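You operate a simulated robot arm through the tools that you are given. There is no shell and no other tool.

Carry out the task below with a simulated robot arm. There is one attempt and no reset: what you move stays moved.

## Task
Let the grey water out, rinse the scum off with cold and plug the sink again.
Fine: by the sink knob; swing the spout over the sink before the tap runs; blue tap lever off and the sink run empty before you plug it. Where these are worked on the way, their far stop is far enough and under half their travel is too little: blue tap lever.

The check looks at the end state, three seconds after you hand in, the way a careful person would. Anything else that was tipped, shoved, dropped, spilled or broken makes it a failure.

## Robot
A 6-joint arm with a fingered hand, fixed in place. Base frame: the origin is at the foot of the arm, x ahead of it, y to its left, z up; the work surface is at about z = 0.95. Units: m, degrees, N and s.
With the tool pointing down near the work surface it reaches from about 0.22 to 0.78 m from the base axis. Its first joint turns from -166.0 to 166.0 degrees. Payload 4 kg.
Tool frame: the origin (TCP) lies between the finger pads and is the grasp point; the fingertips stand 0.026 m ahead of it; z points along the fingers, y is the line along which they close. Largest opening 0.132 m; the body of the gripper starts 0.073 m behind the TCP. The gripper is a hand of 5 fingers: y runs from the thumb to the fingers, the wrist lies at [0, 0, -0.239] in the tool frame, and closing takes about 1.5 s.
Orientation is told as [roll, pitch, yaw] about the base's x, y, z axes, in that order, counted from this pose: with the fingers straight down and closing along the base's y, the tool's x points along the base's -x, its y along +y and its z along -z.

## Interface
- The arm moves only by the tool drive_tool. Its argument "targets" is a list that holds one entry, the list of rows, each a list of 7 numbers: the shift along the tool's x, y, z in units of 30 mm (1.0 is 30 mm), then the turn, a rotation vector about the tool's x, y, z in units of 8 degrees (1.0 is 8 degrees), then the gripper command, from -1 (shut) to 1 (fully open), values between in proportion. In form: [[[x, y, z, ax, ay, az, grip], ...]]. A call has 1 to 20 rows; each row shifts and turns the commanded pose from where the row before left it, along the tool's axes as they then stand. A call with a number of a shift or a turn outside -1 to 1 is refused whole. Each row takes 0.2 s and may step no farther than 0.05 m and 8.6 degrees from the row before; otherwise, or with a gripper value out of range, the whole call is refused. A pose out of reach is approached as far as the arm can. The call stops where the force on the tool passes 60 N (or 10 N more than at its start, if that is more) or the arm is blocked; 0.2 s more then pass. Each finger travels about 0.045 m/s and halts on what it meets, pressing with about 32 N; the grip force reading is that of the motor and also rises with nothing between the fingers. The clock runs only during rows and for 0.2 s after the last one: add rows that do not move to give the fingers time. It gives the time, the measured TCP pose, the force on the tool (base axes), the opening and the grip force at its end, in the units of the frame above (readings bear some noise), with the torque about the TCP (base axes, N m) and any sound that the robot's microphone picked up.
- Cameras (640 x 400 px; columns grow to the right, rows downward): "scene" is fixed at [0.05, -0.6508, 1.7954]; the picture's right is [0.54, -0.84, 0.00], its down [-0.57, -0.37, -0.74] and it looks along [0.62, 0.40, -0.68] (base axes); focal length 348 px, centre (320, 200). "wrist" rides on the gripper at [0.085, 0.002, -0.097] in the tool frame; the picture's right is [-0.02, 1.00, 0.00], its down [-0.75, -0.01, -0.66] and it looks along [-0.66, -0.01, 0.75] (tool axes); focal length 270 px, centre (320, 200).
- snapshot(camera): a new picture of that camera. No time passes.
- set_grasp(shape): the hand has 5 fingers and takes this shape, open, in about a second: jaw (thumb against the fingers, like two jaws); tri (thumb and two fingers); tip (a fingertip pinch); poke (one finger out to press); point (the index stretched); flat (the hand flat); cup (the hand cupped); fist (a fist). The gripper value then closes the fingers along that shape, each until it touches; the sizes above hold for jaw. It gives what a move gives, with no picture.
- pixel_to_xyz(camera, pixels): there is no depth. For up to 12 entries [column, row, z] of the newest picture of that camera ("zoom" is the newest enlarged one), the place [x, y] in the base frame at which the ray of that pixel passes the height z, good to about 0.002 m. No time passes.
- zoom(camera, box): a new picture of the part [left, top, right, bottom] of that camera's present view, enlarged. No time passes.
- hand_in(): hands the job in; it is judged then, once.

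Unless the task says otherwise, let go and move clear before handing in.

The tools are called after "Request:" as a command line: name --argument value ..., lists and objects as JSON in quotes. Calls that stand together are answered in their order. drive_tool: Moves the arm, as the interface text tells. Its arguments: {"type":"object","properties":{"targets":{"type":"array","items":{"type":"array","items":{"type":"array","items":{"type":"number"}}}}},"required":["targets"]} The other tools are called the same way: set_grasp (shape) gives the hand a shape; snapshot (camera) takes a picture; pixel_to_xyz (camera, pixels) gives the place at which the rays of pixels pass given heights; zoom (camera, box) takes an enlarged picture of a part of a camera's view; hand_in () hands the job in.

At the start:

```text
time: 0.0
position: [0.3753, -0.0534, 1.3766]
ee_rot: [0.1, -0.1, -0.1]
force: [-0.6, 0.4, 0.8]
moment: [0.0, 0.02, 0.01]
width: 0.1318
grasp_force: 0.1
shape: jaw
```

scene: 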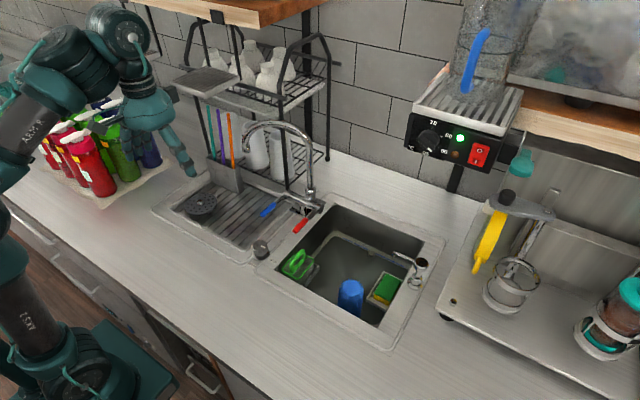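
wrist: 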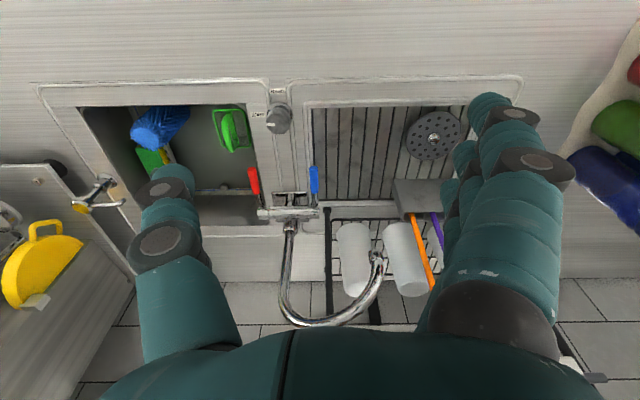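

The pictures show the spout hanging over the drainboard (scene px 245,130 to base 312,200), blue lever near (270,208), red lever near (302,224) and a grey knob near (261,249). I'll zoom in for details before moving.

Request:
zoom --camera "scene" --box '[200, 170, 360, 270]'

Request:
zoom --camera "scene" --box '[250, 190, 450, 350]'

Request:
zoom --camera "wrist" --box '[200, 70, 360, 240]'

Request:
zoom --camera "scene" --box '[160, 60, 360, 220]'

```text
4.00 times, centred on (280, 220) of scene
```

zoom: 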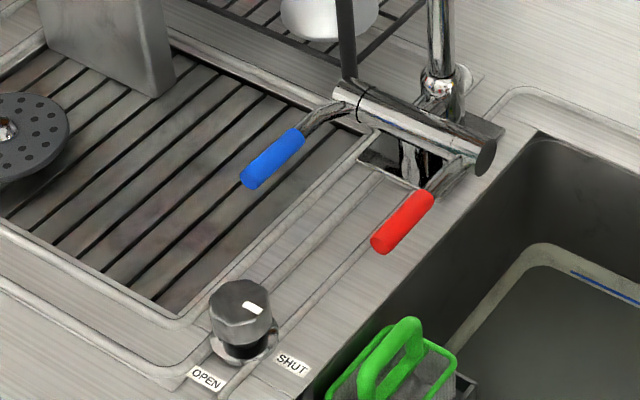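

```text
2.50 times, centred on (350, 270) of scene
```

zoom: 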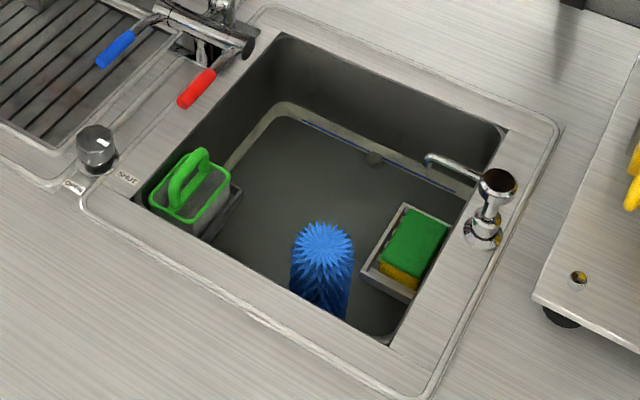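

```text
2.35 times, centred on (280, 155) of wrist
```

zoom: 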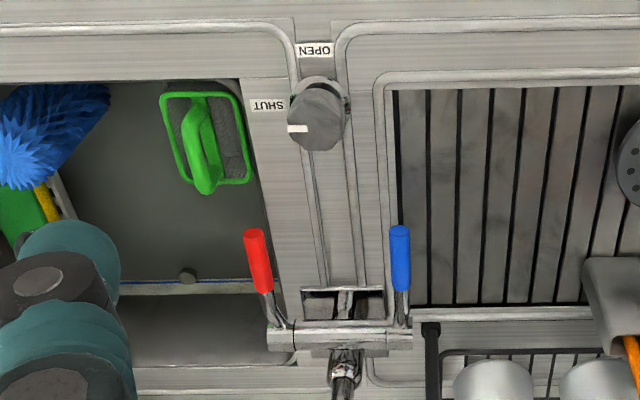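

```text
2.50 times, centred on (260, 140) of scene
```

zoom: 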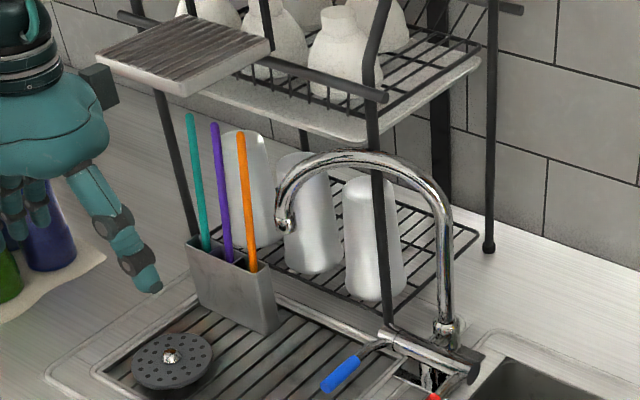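

The knob's white mark (scene px 263,247) currently faces SHUT, and the levers hang from a horizontal bar. I'll triangulate the knob, levers and spout with both cameras before moving.

Request:
pixel_to_xyz --camera "scene" --pixels '[[261, 259, 0.95], [260, 243, 0.98], [260, 243, 1.0], [251.5, 265, 0.95], [273, 261, 0.95], [262, 212, 1.0], [262, 212, 1.05], [274, 205, 1.0], [274, 205, 1.05], [296, 230, 1.0], [296, 230, 1.05], [310, 190, 1.1]]'

Request:
pixel_to_xyz --camera "wrist" --pixels '[[279, 120, 0.98], [279, 120, 1.0], [280, 108, 0.95], [278, 91, 0.95], [259, 114, 0.95], [314, 168, 1.0], [314, 168, 1.05], [314, 190, 1.0], [314, 190, 1.05], [253, 170, 1.0], [253, 170, 1.05], [292, 215, 1.0]]'

Request:
zoom --camera "scene" --box '[250, 180, 330, 230]'

Request:
zoom --camera "wrist" --box '[240, 150, 400, 330]'

Request:
zoom --camera "scene" --box '[230, 110, 330, 180]'

```text
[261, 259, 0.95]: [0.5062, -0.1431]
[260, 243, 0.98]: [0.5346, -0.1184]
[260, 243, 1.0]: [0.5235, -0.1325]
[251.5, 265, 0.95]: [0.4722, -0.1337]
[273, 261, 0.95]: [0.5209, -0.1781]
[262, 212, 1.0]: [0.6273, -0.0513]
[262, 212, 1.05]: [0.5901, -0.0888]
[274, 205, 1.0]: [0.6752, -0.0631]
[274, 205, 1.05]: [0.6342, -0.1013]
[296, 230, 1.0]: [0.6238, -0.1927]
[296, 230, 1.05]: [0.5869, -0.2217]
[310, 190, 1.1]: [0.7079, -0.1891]
```

```text
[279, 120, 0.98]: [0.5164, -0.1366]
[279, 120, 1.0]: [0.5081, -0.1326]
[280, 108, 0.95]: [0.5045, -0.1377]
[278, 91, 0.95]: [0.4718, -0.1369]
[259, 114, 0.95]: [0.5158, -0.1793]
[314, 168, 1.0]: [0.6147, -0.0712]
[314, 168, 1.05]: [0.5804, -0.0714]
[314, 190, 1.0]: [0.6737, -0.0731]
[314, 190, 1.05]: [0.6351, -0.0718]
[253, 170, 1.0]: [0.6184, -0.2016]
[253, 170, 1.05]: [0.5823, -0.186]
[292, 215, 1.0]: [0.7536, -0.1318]
```

```text
8.00 times, centred on (290, 205) of scene
```

zoom: 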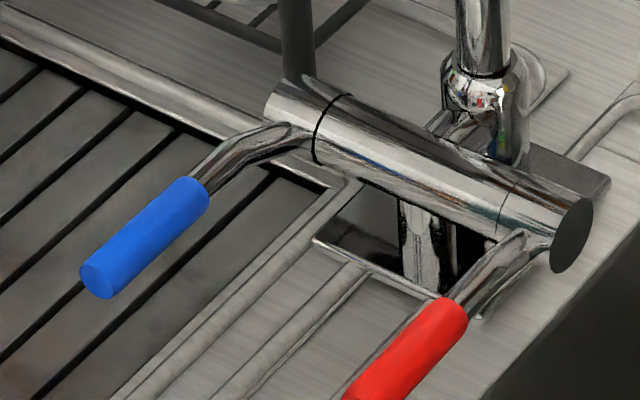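

```text
2.22 times, centred on (320, 240) of wrist
```

zoom: 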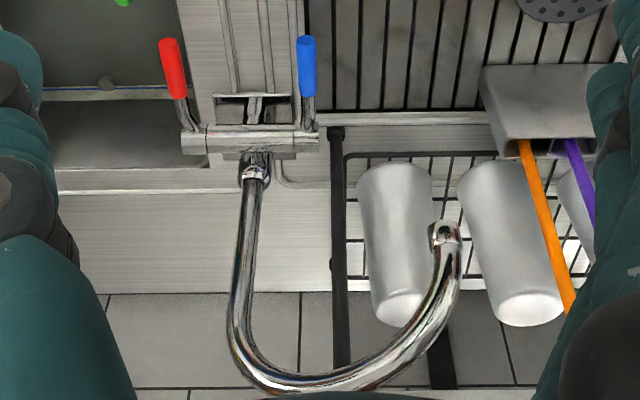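

```text
5.71 times, centred on (280, 145) of scene
```

zoom: 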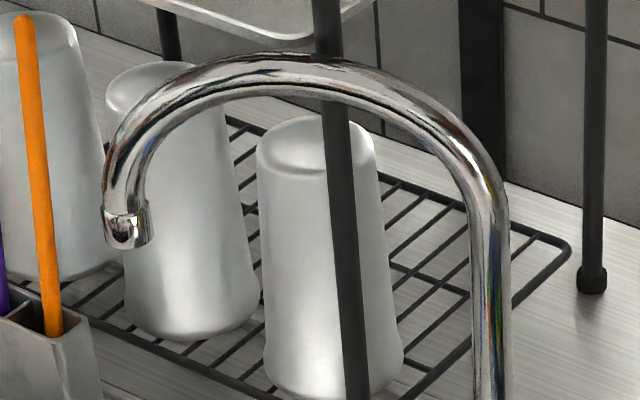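

Triangulated so far: knob near (0.51,-0.137), blue lever about (0.60–0.67,-0.072,z≈1.015). I'll refine the spout tip, arc and lever ends and check the caddy's height near the knob.

Request:
pixel_to_xyz --camera "scene" --pixels '[[246.2, 150.3, 1.1], [246.2, 150.3, 1.2], [277, 122, 1.2], [277, 122, 1.3], [312, 195, 1.0], [312, 195, 1.05], [262.1, 215, 1.0], [262.1, 215, 1.03], [275, 204.4, 1.0], [275, 204.4, 1.03], [301, 251, 0.95], [301, 251, 0.97]]'

Request:
pixel_to_xyz --camera "wrist" --pixels '[[376.3, 255.8, 1.1], [376.3, 255.8, 1.2], [304, 323, 1.2], [304, 323, 1.3], [291, 227, 1.0], [291, 227, 1.05], [314, 167, 1.0], [314, 167, 1.03], [278.3, 121, 0.98], [278.3, 121, 1.0], [230, 118, 0.95], [230, 118, 0.97]]'

Request:
zoom --camera "scene" --box '[235, 225, 295, 275]'

Request:
zoom --camera "wrist" --box '[230, 70, 330, 140]'

```text
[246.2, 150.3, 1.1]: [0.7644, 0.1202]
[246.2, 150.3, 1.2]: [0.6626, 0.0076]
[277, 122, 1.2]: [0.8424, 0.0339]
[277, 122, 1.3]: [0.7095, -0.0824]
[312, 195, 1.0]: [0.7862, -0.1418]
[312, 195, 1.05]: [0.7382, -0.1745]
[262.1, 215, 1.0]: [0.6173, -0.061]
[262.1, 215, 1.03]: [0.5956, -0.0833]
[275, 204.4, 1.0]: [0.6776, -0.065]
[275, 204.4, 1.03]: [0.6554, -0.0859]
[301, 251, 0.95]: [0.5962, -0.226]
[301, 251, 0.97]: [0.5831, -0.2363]
```

```text
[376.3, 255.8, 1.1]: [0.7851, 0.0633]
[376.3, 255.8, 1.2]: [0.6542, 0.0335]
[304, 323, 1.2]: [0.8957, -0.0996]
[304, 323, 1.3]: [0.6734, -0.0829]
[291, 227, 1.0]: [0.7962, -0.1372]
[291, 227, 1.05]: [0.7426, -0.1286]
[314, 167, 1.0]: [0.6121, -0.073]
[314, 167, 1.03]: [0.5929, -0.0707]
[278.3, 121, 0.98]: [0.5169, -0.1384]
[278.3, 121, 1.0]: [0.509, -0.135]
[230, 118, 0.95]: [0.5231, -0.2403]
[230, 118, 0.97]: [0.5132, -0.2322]
```

```text
8.00 times, centred on (265, 250) of scene
```

zoom: 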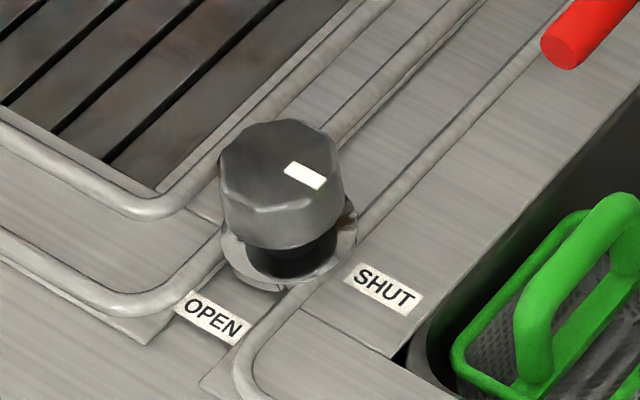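

```text
5.71 times, centred on (280, 105) of wrist
```

zoom: 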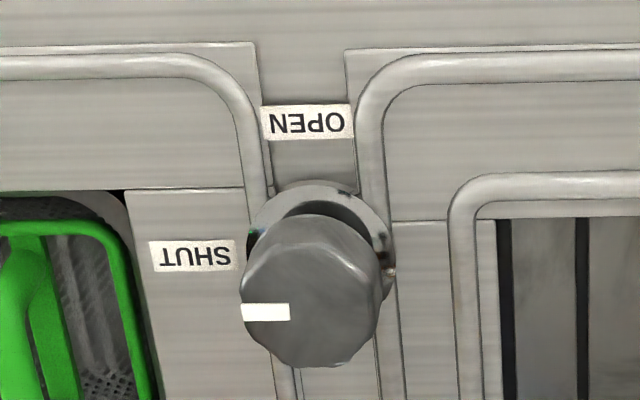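

The knob axis comes out at about (0.515,-0.137) with its cap at z≈0.97–0.997. SHUT lies to -y and OPEN to -x, so it needs a 90° clockwise turn. The spout tip is at about (0.695,0.043,1.165) and pivots near (0.79,-0.138). I'll move above the knob with a part-open hand.

Request:
drive_tool --targets '[[[-0.466, -0.279, 0.9, 0, 0, 0, 0.4], [-0.466, -0.279, 0.9, 0, 0, 0, 0.4], [-0.466, -0.279, 0.9, 0, 0, 0, 0.4], [-0.466, -0.279, 0.9, 0, 0, 0, 0.4], [-0.466, -0.279, 0.9, 0, 0, 0, 0.4], [-0.466, -0.279, 0.9, 0, 0, 0, 0.4], [-0.466, -0.279, 0.9, 0, 0, 0, 0.4], [-0.466, -0.279, 0.9, 0, 0, 0, 0.4], [-0.466, -0.279, 0.9, 0, 0, 0, 0.4], [-0.466, -0.279, 0.5, 0, 0, 0, 0.4], [0, 0, 0, 0, 0, 0, 0.4], [0, 0, 0, 0, 0, 0, 0.4]]]'

Request:
snapshot --camera "wrist"

Request:
snapshot --camera "scene"

```text
time: 2.6
position: [0.5133, -0.1371, 1.118]
ee_rot: [0.0, 0.0, -0.2]
force: [-0.4, -0.5, 0.4]
moment: [-0.02, 0.03, 0.01]
width: 0.0929
grasp_force: 0.1
shape: jaw
```

```text
taken
```

wrist: 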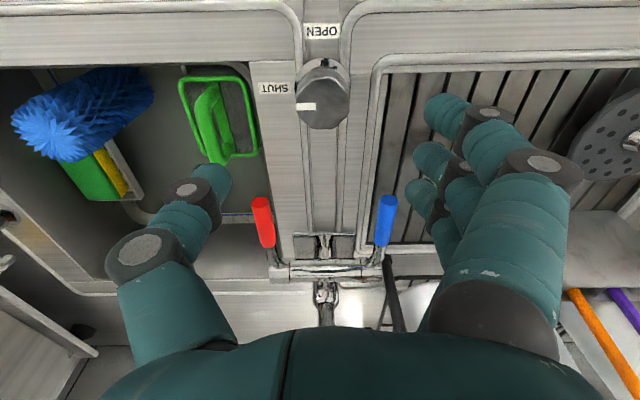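

```text
taken
```

scene: 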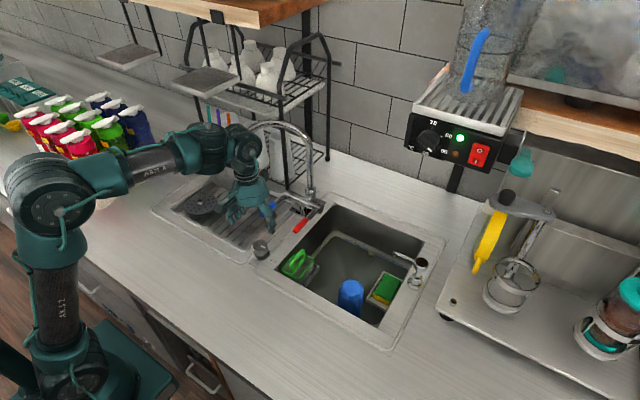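

The hand is above the knob, and its cap now shows at wrist px (322,98). I'll check the offset before descending.

Request:
pixel_to_xyz --camera "wrist" --pixels '[[322, 102, 0.995], [321, 78, 0.955], [308, 105, 0.995], [215, 180, 1.09], [440, 110, 1.09], [213, 130, 0.95], [213, 130, 0.98], [383, 200, 1.02], [388, 235, 1.01]]'

Request:
zoom --camera "wrist" --box '[160, 20, 480, 220]'

```text
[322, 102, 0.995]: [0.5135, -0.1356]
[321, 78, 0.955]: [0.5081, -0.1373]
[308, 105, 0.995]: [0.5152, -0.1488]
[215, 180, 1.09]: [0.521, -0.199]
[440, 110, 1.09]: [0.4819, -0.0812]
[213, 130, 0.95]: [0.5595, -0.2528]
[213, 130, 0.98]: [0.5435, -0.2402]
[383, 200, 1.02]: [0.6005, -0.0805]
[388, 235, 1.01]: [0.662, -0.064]
```

```text
2.00 times, centred on (320, 120) of wrist
```

zoom: 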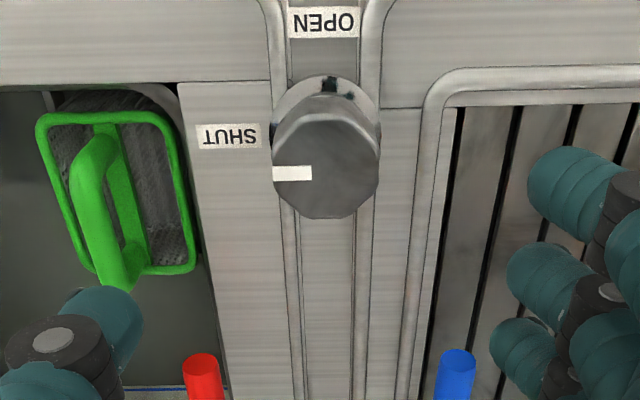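

The knob cap centre reads (0.514,-0.136), right under the TCP. I'll narrow the opening a little and descend to z≈0.985.

Request:
drive_tool --targets '[[[0, 0, 0, 0, 0, 0, 0.15], [0, 0, 0.5, 0, 0, 0, 0.15], [0, 0, 0.8, 0, 0, 0, 0.15], [0, 0, 0.8, 0, 0, 0, 0.15], [0, 0, 0.8, 0, 0, 0, 0.15], [0, 0, 0.8, 0, 0, 0, 0.15], [0, 0, 0.5, 0, 0, 0, 0.15], [0, 0, 0, 0, 0, 0, 0.15]]]'

Request:
snapshot --camera "wrist"

Request:
zoom --camera "scene" --box '[200, 160, 330, 280]'

```text
time: 4.4
position: [0.5155, -0.1387, 0.9945]
ee_rot: [-0.1, 0.0, -0.1]
force: [-0.8, -0.1, 0.0]
moment: [0.04, -0.02, -0.02]
width: 0.0765
grasp_force: 0.1
shape: jaw
```

```text
taken
```

wrist: 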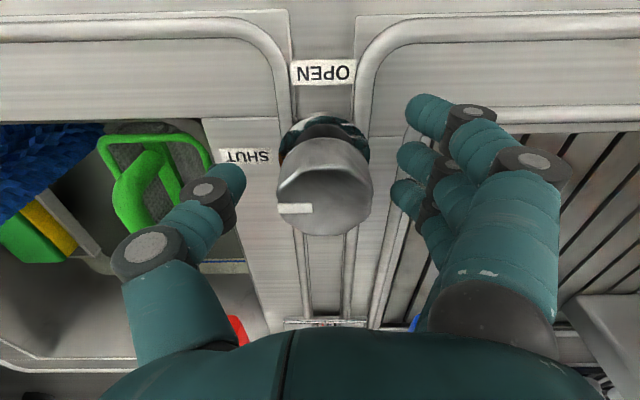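

```text
3.33 times, centred on (265, 220) of scene
```

zoom: 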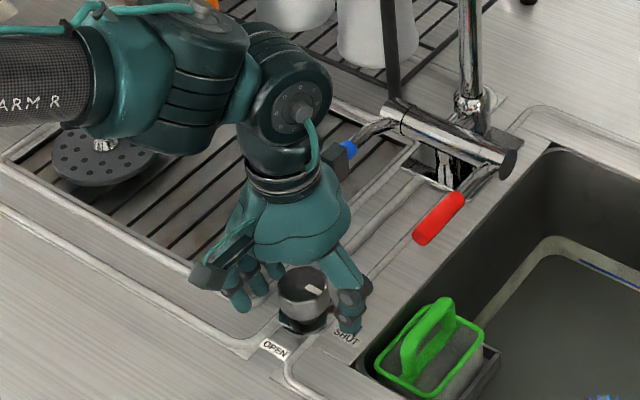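

The cap sits between the thumb and fingers (wrist px 322,185). I'll lower slightly more and close on it.

Request:
drive_tool --targets '[[[0, 0.05, 0.3, 0, 0, 0, 0.15], [0, 0, 0, 0, 0, 0, -0.2], [0, 0, 0, 0, 0, 0, -0.5], [0, 0, 0, 0, 0, 0, -1], [0, 0, 0, 0, 0, 0, -1], [0, 0, 0, 0, 0, 0, -1], [0, 0, 0, 0, 0, 0, -1], [0, 0, 0, 0, 0, 0, -1]]]'

Request:
snapshot --camera "wrist"

```text
time: 6.2
position: [0.5147, -0.139, 0.9852]
ee_rot: [-0.1, 0.0, -0.2]
force: [0.9, -9.6, 0.8]
moment: [0.71, -0.03, 0.06]
width: 0.0211
grasp_force: 31.9
shape: jaw
```

```text
taken
```

wrist: 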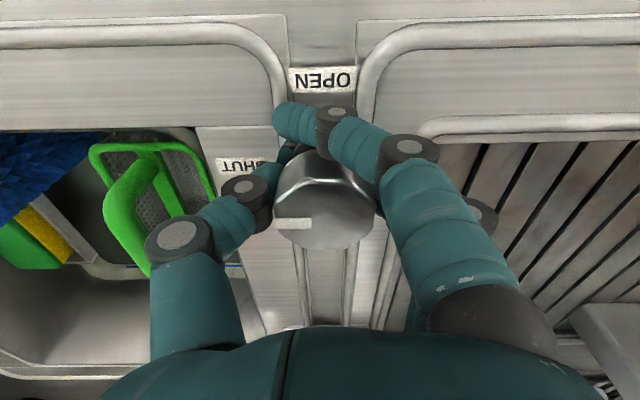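

The width reading of 0.021 is smaller than the 0.046 cap, so the tips have closed under it around the neck. I'll open, rise about 15 mm and close on the cap itself.

Request:
drive_tool --targets '[[[0, 0, 0, 0, 0, 0, 0.15], [0, 0, 0, 0, 0, 0, 0.15], [0, 0, 0, 0, 0, 0, 0.15], [0, 0, 0, 0, 0, 0, 0.15], [0, 0.06, -0.3, 0, 0, 0, 0.15], [0, 0, -0.25, 0, 0, 0, 0.15], [0, 0, 0, 0, 0, 0, -0.1], [0, 0, 0, 0, 0, 0, -0.4], [0, 0, 0, 0, 0, 0, -1], [0, 0, 0, 0, 0, 0, -1], [0, 0, 0, 0, 0, 0, -1], [0, 0, 0, 0, 0, 0, -1]]]'

Request:
snapshot --camera "wrist"

Request:
zoom --camera "scene" --box '[220, 190, 320, 280]'

```text
time: 8.8
position: [0.5151, -0.1368, 1.0006]
ee_rot: [-0.1, 0.0, -0.2]
force: [-0.5, -10.3, -1.3]
moment: [-0.11, -0.01, -0.02]
width: 0.0241
grasp_force: 32.1
shape: jaw
```

```text
taken
```

wrist: 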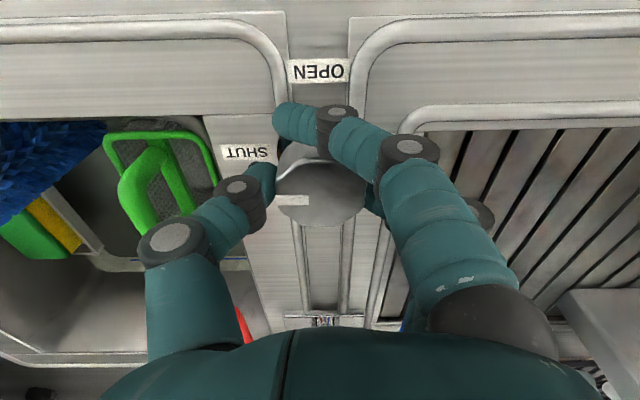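

```text
4.44 times, centred on (270, 235) of scene
```

zoom: 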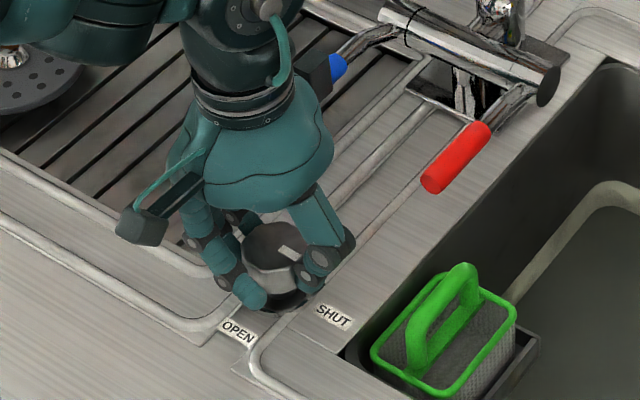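

The fingers now wrap the cap side, with the thumb on the SHUT side and the fingers opposite. I'll try turning clockwise from above (+ about tool z) by 24° and check the mark.

Request:
drive_tool --targets '[[[0, 0, 0, 0, 0, 0.8, -1], [0, 0, 0, 0, 0, 0.8, -1], [0, 0, 0, 0, 0, 0.8, -1], [0, 0, 0, 0, 0, 0.8, -1]]]'

Request:
snapshot --camera "wrist"

Request:
zoom --camera "scene" --box '[220, 190, 320, 280]'

```text
time: 9.8
position: [0.5144, -0.137, 1.0008]
ee_rot: [-0.1, 0.0, -25.7]
force: [-6.0, -15.5, 1.9]
moment: [-0.23, 0.07, 0.03]
width: 0.0244
grasp_force: 32.5
shape: jaw
```

```text
taken
```

wrist: 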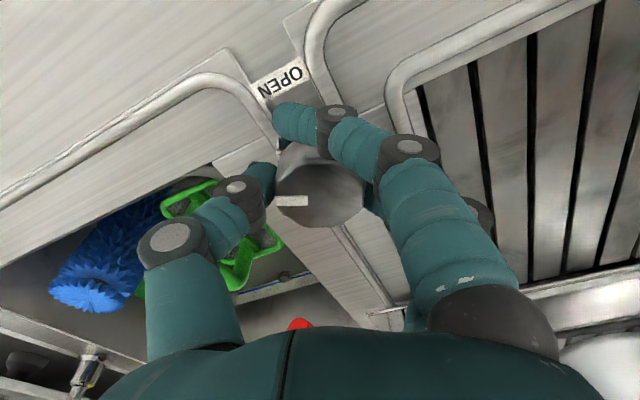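

```text
4.44 times, centred on (270, 235) of scene
```

zoom: 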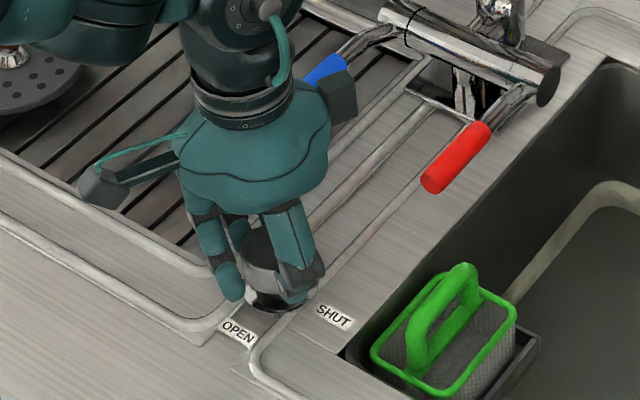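

The mark stays fixed in the wrist view, so the knob is turning with the hand. I'll continue to the OPEN label.

Request:
drive_tool --targets '[[[0, 0, 0, 0, 0, 0.8, -1], [0, 0, 0, 0, 0, 0.8, -1], [0, 0, 0, 0, 0, 0.8, -1], [0, 0, 0, 0, 0, 0.8, -1], [0, 0, 0, 0, 0, 0.8, -1], [0, 0, 0, 0, 0, 0.8, -1]]]'

Request:
snapshot --camera "wrist"

Request:
snapshot --camera "scene"

```text
time: 11.2
position: [0.5143, -0.1359, 1.0004]
ee_rot: [0.0, 0.0, -64.2]
force: [-9.4, -12.9, -0.6]
moment: [-0.18, 0.14, 0.03]
width: 0.0244
grasp_force: 32.2
shape: jaw
```

```text
taken
```

wrist: 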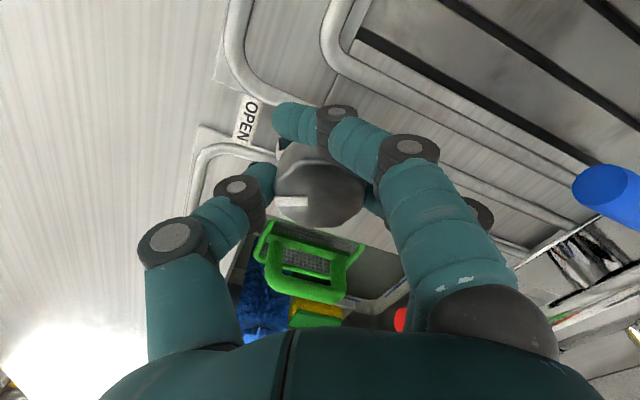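

```text
taken
```

scene: 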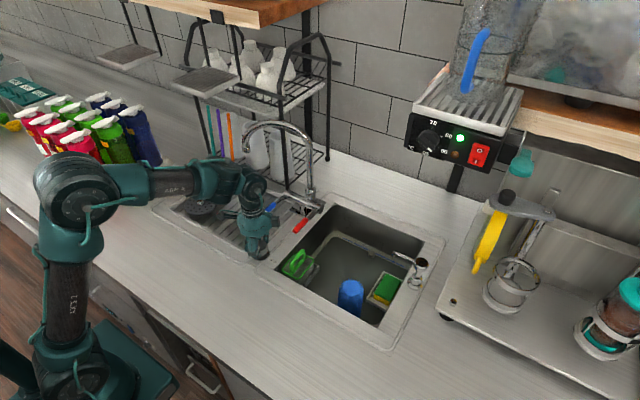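

The knob is still following (mark unchanged in the hand view) and the blue lever at wrist px (605,190) stays clear. I'll turn the remaining 26°.

Request:
drive_tool --targets '[[[0, 0, 0, 0, 0, 0.8, -1], [0, 0, 0, 0, 0, 0.8, -1], [0, 0, 0, 0, 0, 0.8, -1], [0, 0, 0, 0, 0, 0.8, -1], [0, 0, 0, 0, 0, 0.3, -1]]]'

Request:
snapshot --camera "wrist"

Request:
zoom --camera "scene" --box '[220, 190, 440, 350]'

```text
time: 12.4
position: [0.514, -0.1359, 1.0008]
ee_rot: [0.0, 0.1, -92.2]
force: [-8.1, -8.3, -2.5]
moment: [-0.13, 0.03, 0.32]
width: 0.0238
grasp_force: 32.0
shape: jaw
```

```text
taken
```

wrist: 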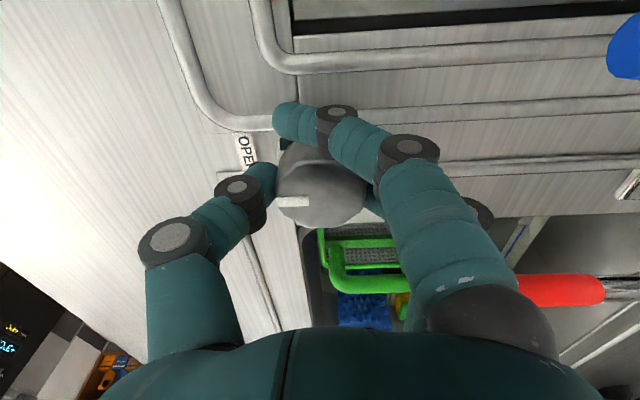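

```text
2.50 times, centred on (330, 270) of scene
```

zoom: 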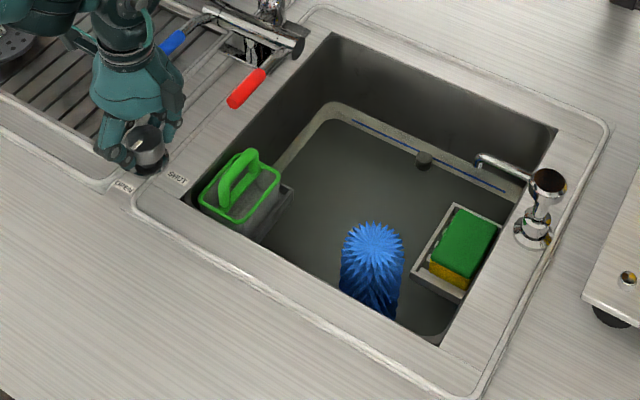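

The moment of 0.32 N m suggests the far stop at OPEN. I'll nudge 3° more and wait briefly to see whether the water level drops.

Request:
drive_tool --targets '[[[0, 0, 0, 0, 0, 0.4, -1], [0, 0, 0, 0, 0, 0, -1], [0, 0, 0, 0, 0, 0, -1], [0, 0, 0, 0, 0, 0, -1], [0, 0, 0, 0, 0, 0, -1], [0, 0, 0, 0, 0, 0, -1]]]'

Request:
snapshot --camera "wrist"

Request:
zoom --camera "scene" --box '[220, 190, 440, 350]'

```text
time: 13.8
position: [0.5155, -0.1346, 1.0008]
ee_rot: [0.0, 0.1, -95.3]
force: [-8.7, -1.2, -5.0]
moment: [0.01, 0.0, 0.53]
width: 0.0238
grasp_force: 32.2
shape: jaw
```

```text
taken
```

wrist: 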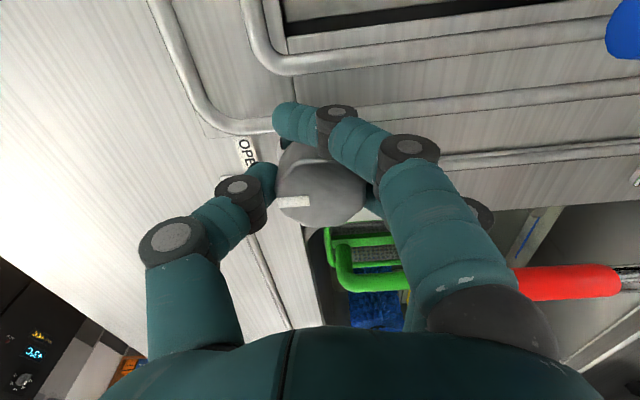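

```text
2.50 times, centred on (330, 270) of scene
```

zoom: 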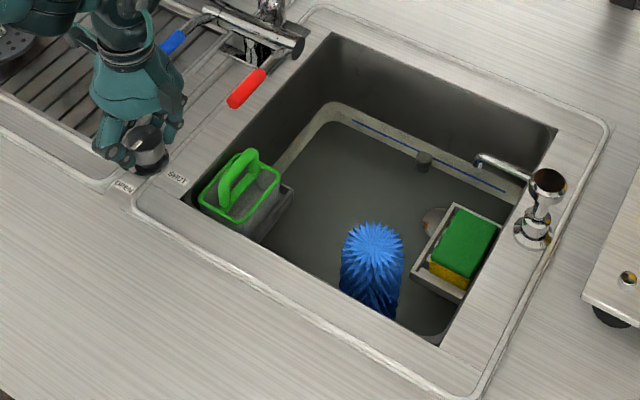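

The water is going down: the sludge band at px (400,150) in the zoom is wider, and the stop was felt (0.53 N m). I'll release the knob and rise straight up.

Request:
drive_tool --targets '[[[0, 0, 0, 0, 0, -0.3, 0.15], [0, 0, 0, 0, 0, 0, 0.15], [0, 0, 0, 0, 0, 0, 0.15], [0, 0, 0, 0, 0, 0, 0.15], [0, 0, 0, 0, 0, 0, 0.15], [0, 0, -0.5, 0, 0, 0, 0.15], [0, 0, -1, 0, 0, 0, 0.15], [0, 0, -1, 0, 0, 0, 0.15], [0, 0, -1, 0, 0, 0, 0.15], [0, 0, -1, 0, 0, 0, 0.15]]]'

Request:
snapshot --camera "wrist"

Request:
snapshot --camera "scene"

```text
time: 16.0
position: [0.5149, -0.1349, 1.1357]
ee_rot: [0.0, 0.1, -92.8]
force: [-0.7, -0.2, 0.9]
moment: [-0.01, 0.0, 0.01]
width: 0.0751
grasp_force: 0.0
shape: jaw
```

```text
taken
```

wrist: 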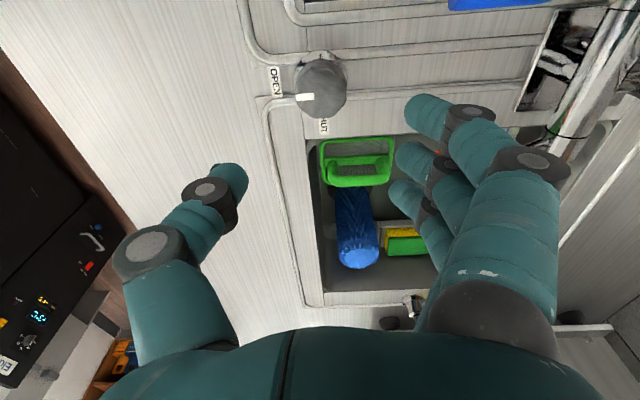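

```text
taken
```

scene: 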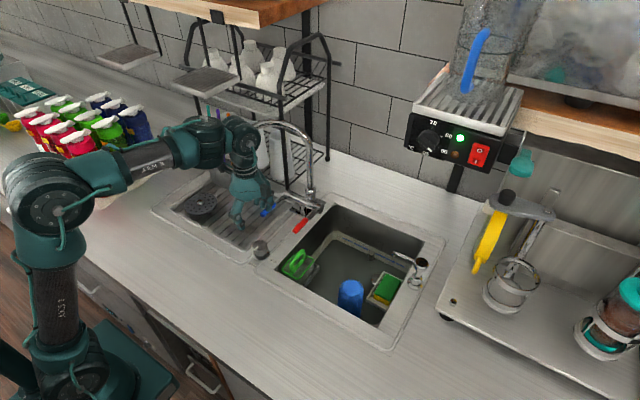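

The mark now faces the OPEN label. I'll lift and back off toward the robot while turning the hand to about -60° so I can survey the spout and rack.

Request:
drive_tool --targets '[[[0.1, -0.42, -0.9, 0, 0, -0.5, 0.4], [0.1, -0.42, -0.9, 0, 0, -0.5, 0.4], [0.1, -0.42, -0.9, 0, 0, -0.5, 0.4], [0.1, -0.42, -0.9, 0, 0, -0.5, 0.4], [0.1, -0.42, -0.9, 0, 0, -0.5, 0.4], [0.1, -0.42, -0.9, 0, 0, -0.5, 0.4], [0.1, -0.42, -0.9, 0, 0, -0.5, 0.4], [0.1, -0.42, -0.9, 0, 0, -0.5, 0.4]]]'

Request:
snapshot --camera "wrist"

Request:
snapshot --camera "scene"

Request:
zoom --camera "scene" --box '[160, 40, 360, 220]'

```text
time: 17.8
position: [0.4127, -0.1316, 1.3523]
ee_rot: [0.0, 0.0, -60.8]
force: [-0.8, -1.1, 0.1]
moment: [0.03, 0.01, -0.01]
width: 0.0921
grasp_force: 0.1
shape: jaw
```

```text
taken
```

wrist: 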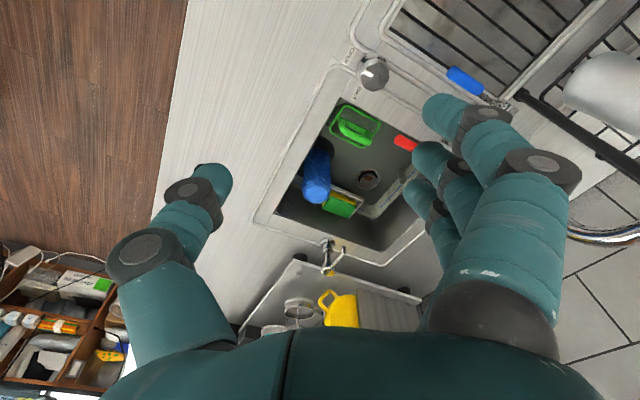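

```text
taken
```

scene: 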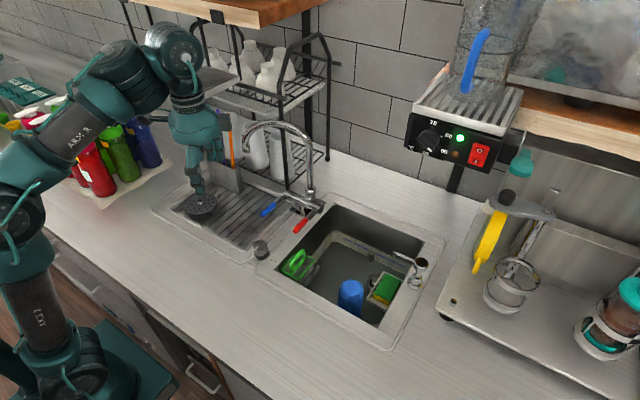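

```text
2.22 times, centred on (260, 130) of scene
```

zoom: 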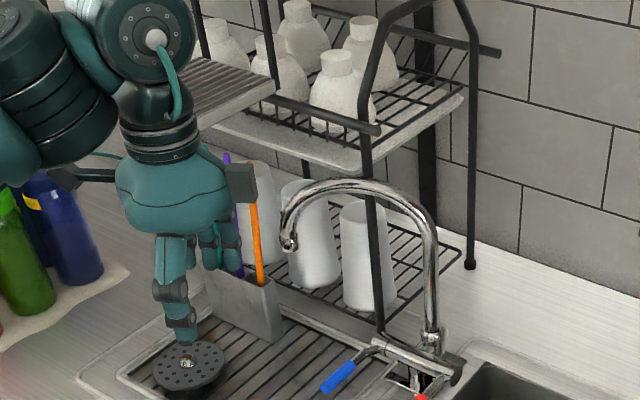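

At this yaw the wrist view misses the spout. I'll rotate to yaw 0, which showed the spout and rack well at the start, and triangulate.

Request:
drive_tool --targets '[[[0, 0, 0, 0, 0, -1, 0.4], [0, 0, 0, 0, 0, -1, 0.4], [0, 0, 0, 0, 0, -1, 0.4], [0, 0, 0, 0, 0, -1, 0.4], [0, 0, 0, 0, 0, -1, 0.4], [0, 0, 0, 0, 0, -1, 0.4], [0, 0, 0, 0, 0, -1, 0.4], [0, 0, 0, 0, 0, -0.6, 0.4], [0, 0, 0, 0, 0, 0, 0.4]]]'

Request:
snapshot --camera "wrist"

Request:
zoom --camera "wrist" --box '[220, 150, 480, 400]'

Request:
zoom --camera "scene" --box '[220, 60, 350, 160]'

```text
time: 19.8
position: [0.4122, -0.1312, 1.353]
ee_rot: [0.1, 0.0, 0.0]
force: [0.0, -0.5, 0.4]
moment: [0.0, -0.04, 0.0]
width: 0.0921
grasp_force: 0.0
shape: jaw
```

```text
taken
```

wrist: 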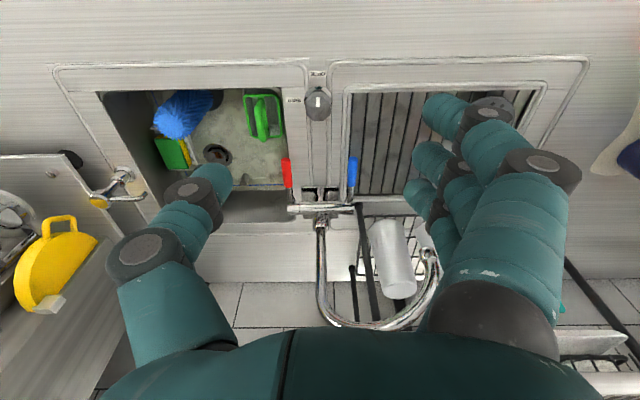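

```text
1.60 times, centred on (350, 275) of wrist
```

zoom: 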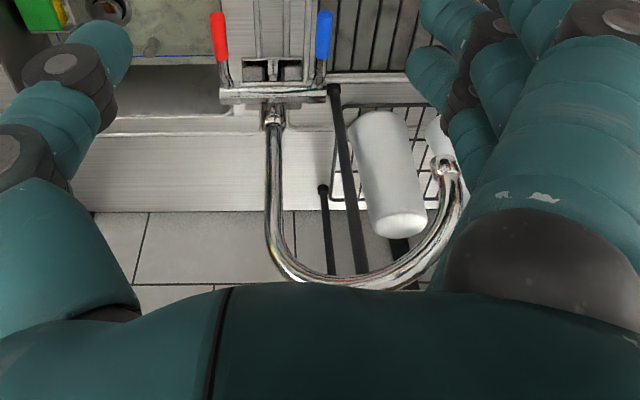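

```text
4.00 times, centred on (285, 110) of scene
```

zoom: 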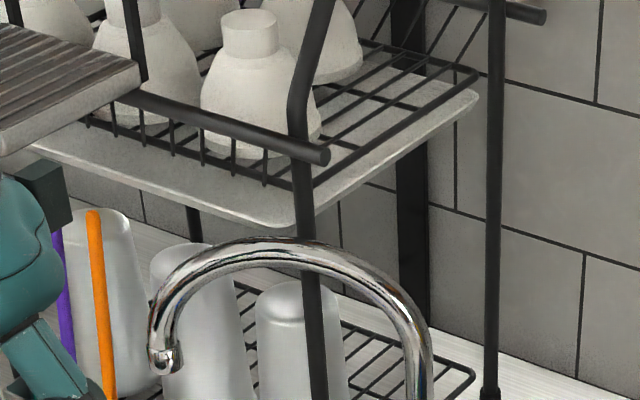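

The wrist view now shows the spout tip at (428,253) and the post base at (359,209), and grey-green scum remains on the basin floor as the water falls. I'll triangulate the spout, post and shelf edge.

Request:
pixel_to_xyz --camera "scene" --pixels '[[246.2, 149.3, 1.15], [246.2, 149.3, 1.2], [288, 191, 0.96], [281, 122, 1.2], [281, 122, 1.3], [281, 122, 1.35], [286, 98.7, 1.3], [286, 98.7, 1.4], [280, 114, 1.3], [280, 114, 1.4], [311, 180, 1.1], [311, 180, 1.15]]'

Request:
pixel_to_xyz --camera "wrist" --pixels '[[428, 253, 1.15], [428, 253, 1.2], [359.4, 209.4, 0.96], [366, 260, 1.1], [376, 322, 1.2], [376, 322, 1.3], [350, 325, 1.25], [350, 325, 1.3], [321, 260, 1.1], [321, 260, 1.15], [320, 222, 1.0], [320, 222, 1.05]]'

```text
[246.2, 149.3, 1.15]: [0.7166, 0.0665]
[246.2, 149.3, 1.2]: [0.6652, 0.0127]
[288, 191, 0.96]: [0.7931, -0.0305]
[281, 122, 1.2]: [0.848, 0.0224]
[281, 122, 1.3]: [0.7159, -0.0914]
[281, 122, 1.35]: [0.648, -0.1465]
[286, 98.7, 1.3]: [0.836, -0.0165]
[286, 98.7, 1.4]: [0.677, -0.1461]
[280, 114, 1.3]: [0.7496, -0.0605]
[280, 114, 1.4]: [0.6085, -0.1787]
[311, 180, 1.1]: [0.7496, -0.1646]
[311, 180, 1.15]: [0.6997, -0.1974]
```

```text
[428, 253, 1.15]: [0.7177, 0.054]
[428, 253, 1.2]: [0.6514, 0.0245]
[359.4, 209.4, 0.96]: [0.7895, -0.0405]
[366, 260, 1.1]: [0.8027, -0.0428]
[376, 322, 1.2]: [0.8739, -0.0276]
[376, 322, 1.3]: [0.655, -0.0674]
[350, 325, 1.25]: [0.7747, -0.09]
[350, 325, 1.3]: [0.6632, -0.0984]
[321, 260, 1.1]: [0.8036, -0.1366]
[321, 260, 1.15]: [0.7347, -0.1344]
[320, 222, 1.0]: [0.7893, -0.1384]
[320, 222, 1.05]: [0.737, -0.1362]
```

The post is at about (0.79,-0.04), some 5 cm behind the spout plane, and the shelf bottom is at z≈1.28 with x≥0.77. I also need the height of the hanging plate (scene px 205,82), so I'll zoom there in both views.

Request:
zoom --camera "wrist" --box '[520, 220, 640, 400]'

Request:
zoom --camera "scene" --box '[100, 0, 350, 150]'

```text
2.22 times, centred on (580, 310) of wrist
```

zoom: 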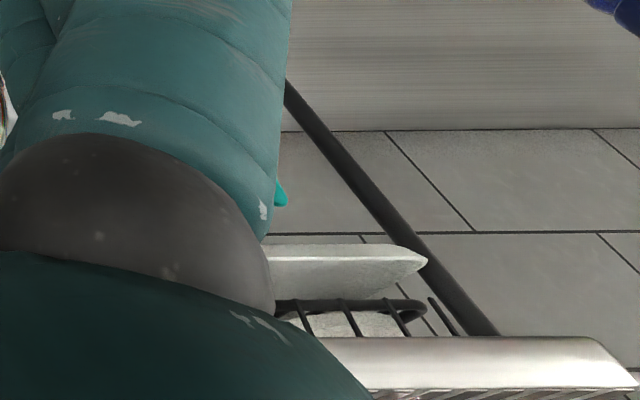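

```text
2.56 times, centred on (225, 75) of scene
```

zoom: 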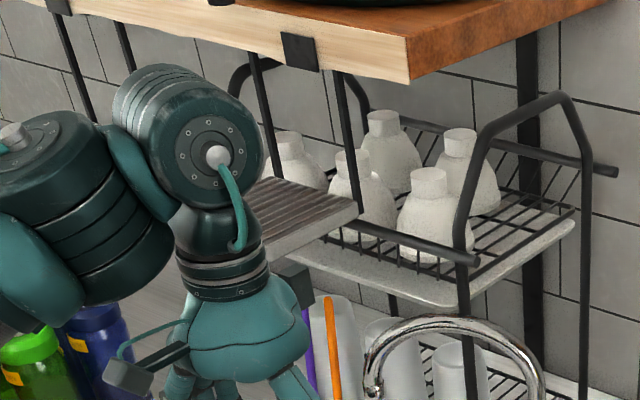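

The hanging plate is at about z 1.33–1.36 with x≥0.64 and y≥0.105, so a straight-down hand at the nozzle would be tight. I'll tilt the hand forward about 48° and go to a staging pose in front of the nozzle.

Request:
drive_tool --targets '[[[-0.667, 0.955, 0.833, 0, -1, 0, 0.2], [-0.544, 0.955, 0.918, 0, -1, 0, 0.2], [-0.411, 0.955, 0.985, 0, -1, 0, 0.2], [-0.27, 0.955, 1.0, 0, -1, 0, 0.2], [-0.124, 0.955, 1.0, 0, -1, 0, 0.2], [0.025, 0.955, 1.0, 0, -1, 0, 0.2], [0, 0, 0, 0, 0, 0, 0.2], [0, 0, 0, 0, 0, 0, 0.2]]]'

Request:
snapshot --camera "wrist"

Request:
snapshot --camera "scene"

Request:
pixel_to_xyz --camera "scene" --pixels '[[335.2, 204, 0.95], [424.8, 242, 0.95], [378, 328.8, 0.95], [282, 270, 0.95]]'

```text
time: 21.6
position: [0.6268, -0.0564, 1.4329]
ee_rot: [0.0, -47.9, 0.1]
force: [0.3, 0.4, 0.1]
moment: [0.01, -0.01, 0.05]
width: 0.08
grasp_force: 0.0
shape: jaw
out of reach, approached as far as the arm can: row 2, 3, 4, 5, 6
```

```text
taken
```

wrist: 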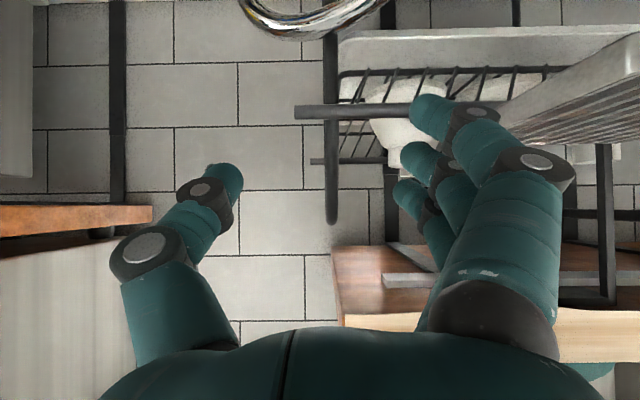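

```text
taken
```

scene: 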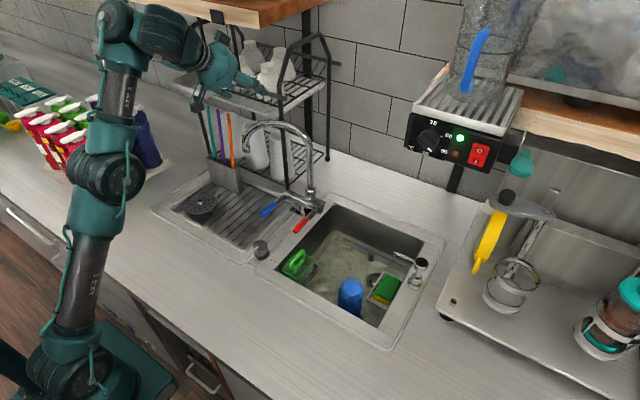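

```text
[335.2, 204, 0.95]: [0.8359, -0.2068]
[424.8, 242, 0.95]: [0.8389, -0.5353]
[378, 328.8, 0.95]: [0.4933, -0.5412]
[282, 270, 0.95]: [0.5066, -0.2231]
```

The arm reports out of reach for the tilted rows and ended high at (0.627,-0.056,1.433), so that tilt isn't available there. It touched nothing. I'll issue idle rows to see where the commanded pose stands.

Request:
drive_tool --targets '[[[0, 0, 0, 0, 0, 0, 0.2]]]'

Request:
zoom --camera "scene" --box '[40, 0, 300, 200]'

```text
time: 22.0
position: [0.628, -0.0556, 1.4325]
ee_rot: [-0.1, -47.8, 0.1]
force: [0.2, 0.2, 0.1]
moment: [0.03, 0.0, 0.02]
width: 0.0799
grasp_force: 0.0
shape: jaw
```

```text
2.00 times, centred on (170, 100) of scene
```

zoom: 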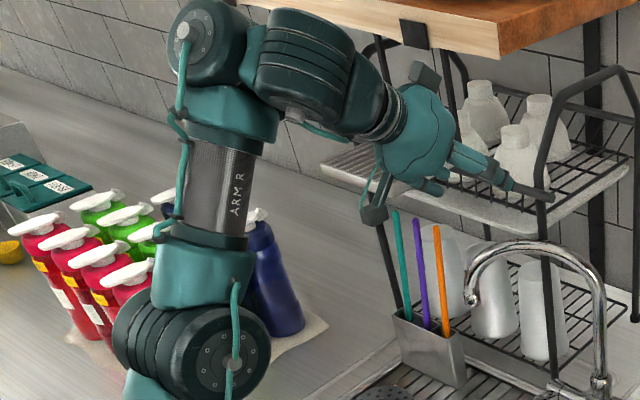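

The arm keeps the tilt here but not the intended position, and it now sits forearm-vertical with the commanded pose equal to the actual one. I'll test one small step back and down in this tilt to see whether lower tilted poses are reachable.

Request:
drive_tool --targets '[[[0.82, 0, -0.16, 0, 0, 0, 0.2], [0.82, 0, -0.16, 0, 0, 0, 0.2]]]'

Request:
zoom --camera "scene" --box '[160, 10, 280, 100]'

```text
time: 22.6
position: [0.6206, -0.0652, 1.4385]
ee_rot: [-0.1, -48.0, 0.0]
force: [0.5, -0.9, -0.7]
moment: [0.04, 0.0, -0.02]
width: 0.0796
grasp_force: 0.1
shape: jaw
out of reach, approached as far as the arm can: row 1, 2
```

```text
4.44 times, centred on (220, 55) of scene
```

zoom: 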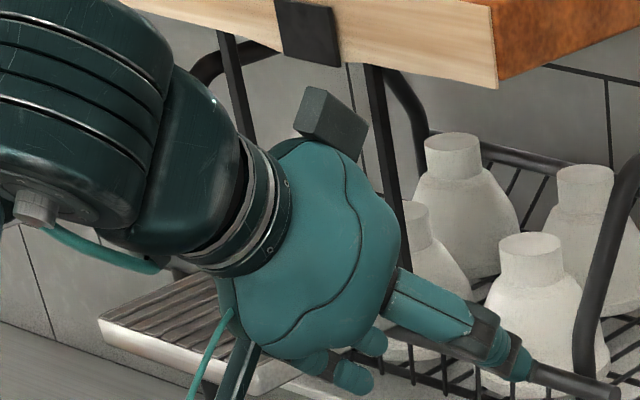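

That test was also out of reach: the arm moved back and up instead. I'll undo the tilt by rotating about the wrist (TCP swinging back and down), which returns to the known good region.

Request:
drive_tool --targets '[[[0.95, 0, -0.06, 0, 0.857, 0, 0.2], [0.95, 0, -0.06, 0, 0.857, 0, 0.2], [0.95, 0, -0.06, 0, 0.857, 0, 0.2]]]'

```text
time: 23.4
position: [0.5532, -0.064, 1.3847]
ee_rot: [-0.1, -27.3, 0.0]
force: [0.8, 0.3, -0.4]
moment: [-0.01, -0.01, 0.03]
width: 0.0796
grasp_force: 0.1
shape: jaw
```

Recovery works: pitch is -27° and reachable. From here I'll test going straight down with this milder tilt to learn what is feasible.

Request:
drive_tool --targets '[[[0.46, 0, 0.89, 0, 0, 0, 0.2], [0.46, 0, 0.89, 0, 0, 0, 0.2]]]'

```text
time: 24.0
position: [0.5643, -0.0721, 1.3486]
ee_rot: [-0.1, -27.3, 0.0]
force: [-0.9, 0.8, 0.7]
moment: [-0.02, -0.01, 0.01]
width: 0.0798
grasp_force: 0.1
shape: jaw
out of reach, approached as far as the arm can: row 2
```

With tilt, the arm can't go lower, so I'll use a straight-down hand at yaw ≈ -30°, where the geometry works out clear of the plate and rail. First I'll un-tilt about the wrist.

Request:
drive_tool --targets '[[[0.95, 0, -0.06, 0, 0.853, 0, 0.4], [0.95, 0, -0.06, 0, 0.853, 0, 0.4], [0.95, 0, -0.06, 0, 0.853, 0, 0.6], [0.95, 0, -0.06, 0, 0.853, 0, 0.7], [0, 0, 0, 0, 0, 0, 0.7]]]'

```text
time: 25.2
position: [0.4555, -0.0729, 1.3215]
ee_rot: [-0.2, -0.1, -0.2]
force: [0.1, -1.2, -0.8]
moment: [-0.02, 0.01, -0.01]
width: 0.1119
grasp_force: 0.1
shape: jaw
```

Back upright at (0.4555,-0.073,1.32). I'll move toward a staging spot in front of the nozzle at (0.56,0.03,1.30) with yaw -30°, then look.

Request:
drive_tool --targets '[[[-0.7, 0.69, 0.14, 0, 0, 0, 0.7], [-0.7, 0.69, 0.14, 0, 0, 0, 0.7], [-0.7, 0.69, 0.14, 0, 0, 0, 0.7], [-0.7, 0.69, 0.14, 0, 0, 0, 0.7], [-0.7, 0.69, 0.14, 0, 0, 0, 0.7], [0, 0, 0, 0, 0, 0.94, 0.75], [0, 0, 0, 0, 0, 0.94, 0.8], [0, 0, 0, 0, 0, 0.94, 0.8], [0, 0, 0, 0, 0, 0.94, 0.8]]]'

Request:
snapshot --camera "wrist"

Request:
snapshot --camera "scene"

Request:
zoom --camera "scene" --box '[180, 40, 340, 150]'

```text
time: 27.2
position: [0.5595, 0.0324, 1.3022]
ee_rot: [0.1, -0.2, -30.3]
force: [0.3, -1.0, -0.4]
moment: [-0.04, 0.01, 0.04]
width: 0.1185
grasp_force: 0.1
shape: jaw
```

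```text
taken
```

wrist: 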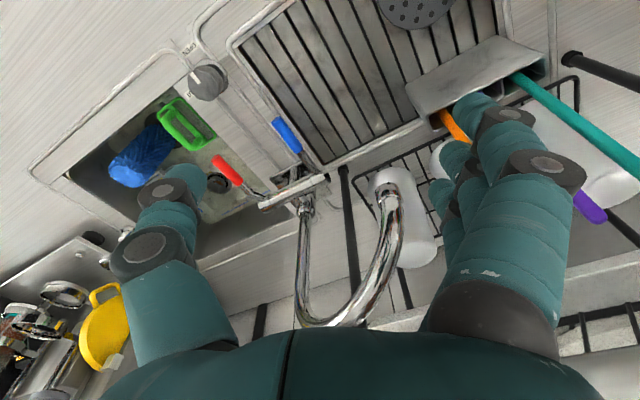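

```text
taken
```

scene: 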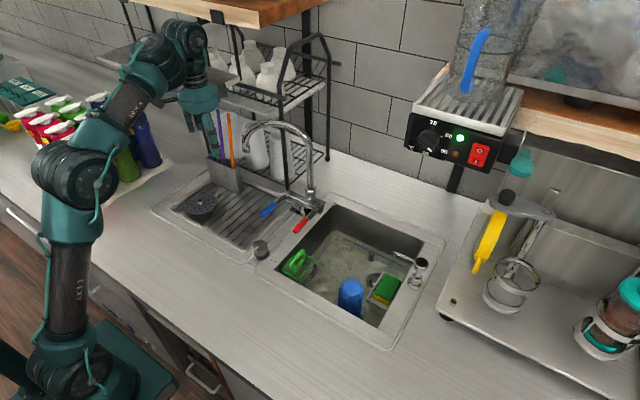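

```text
3.64 times, centred on (260, 95) of scene
```

zoom: 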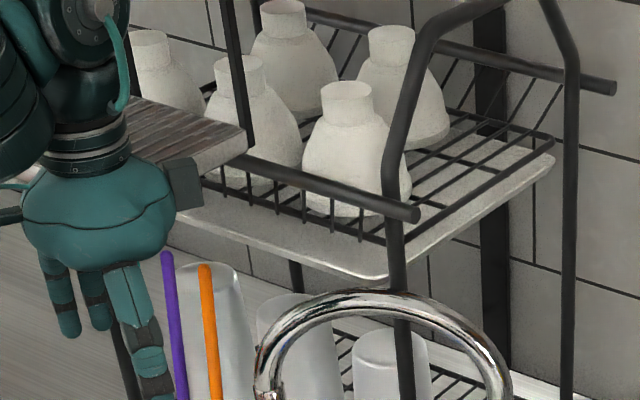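

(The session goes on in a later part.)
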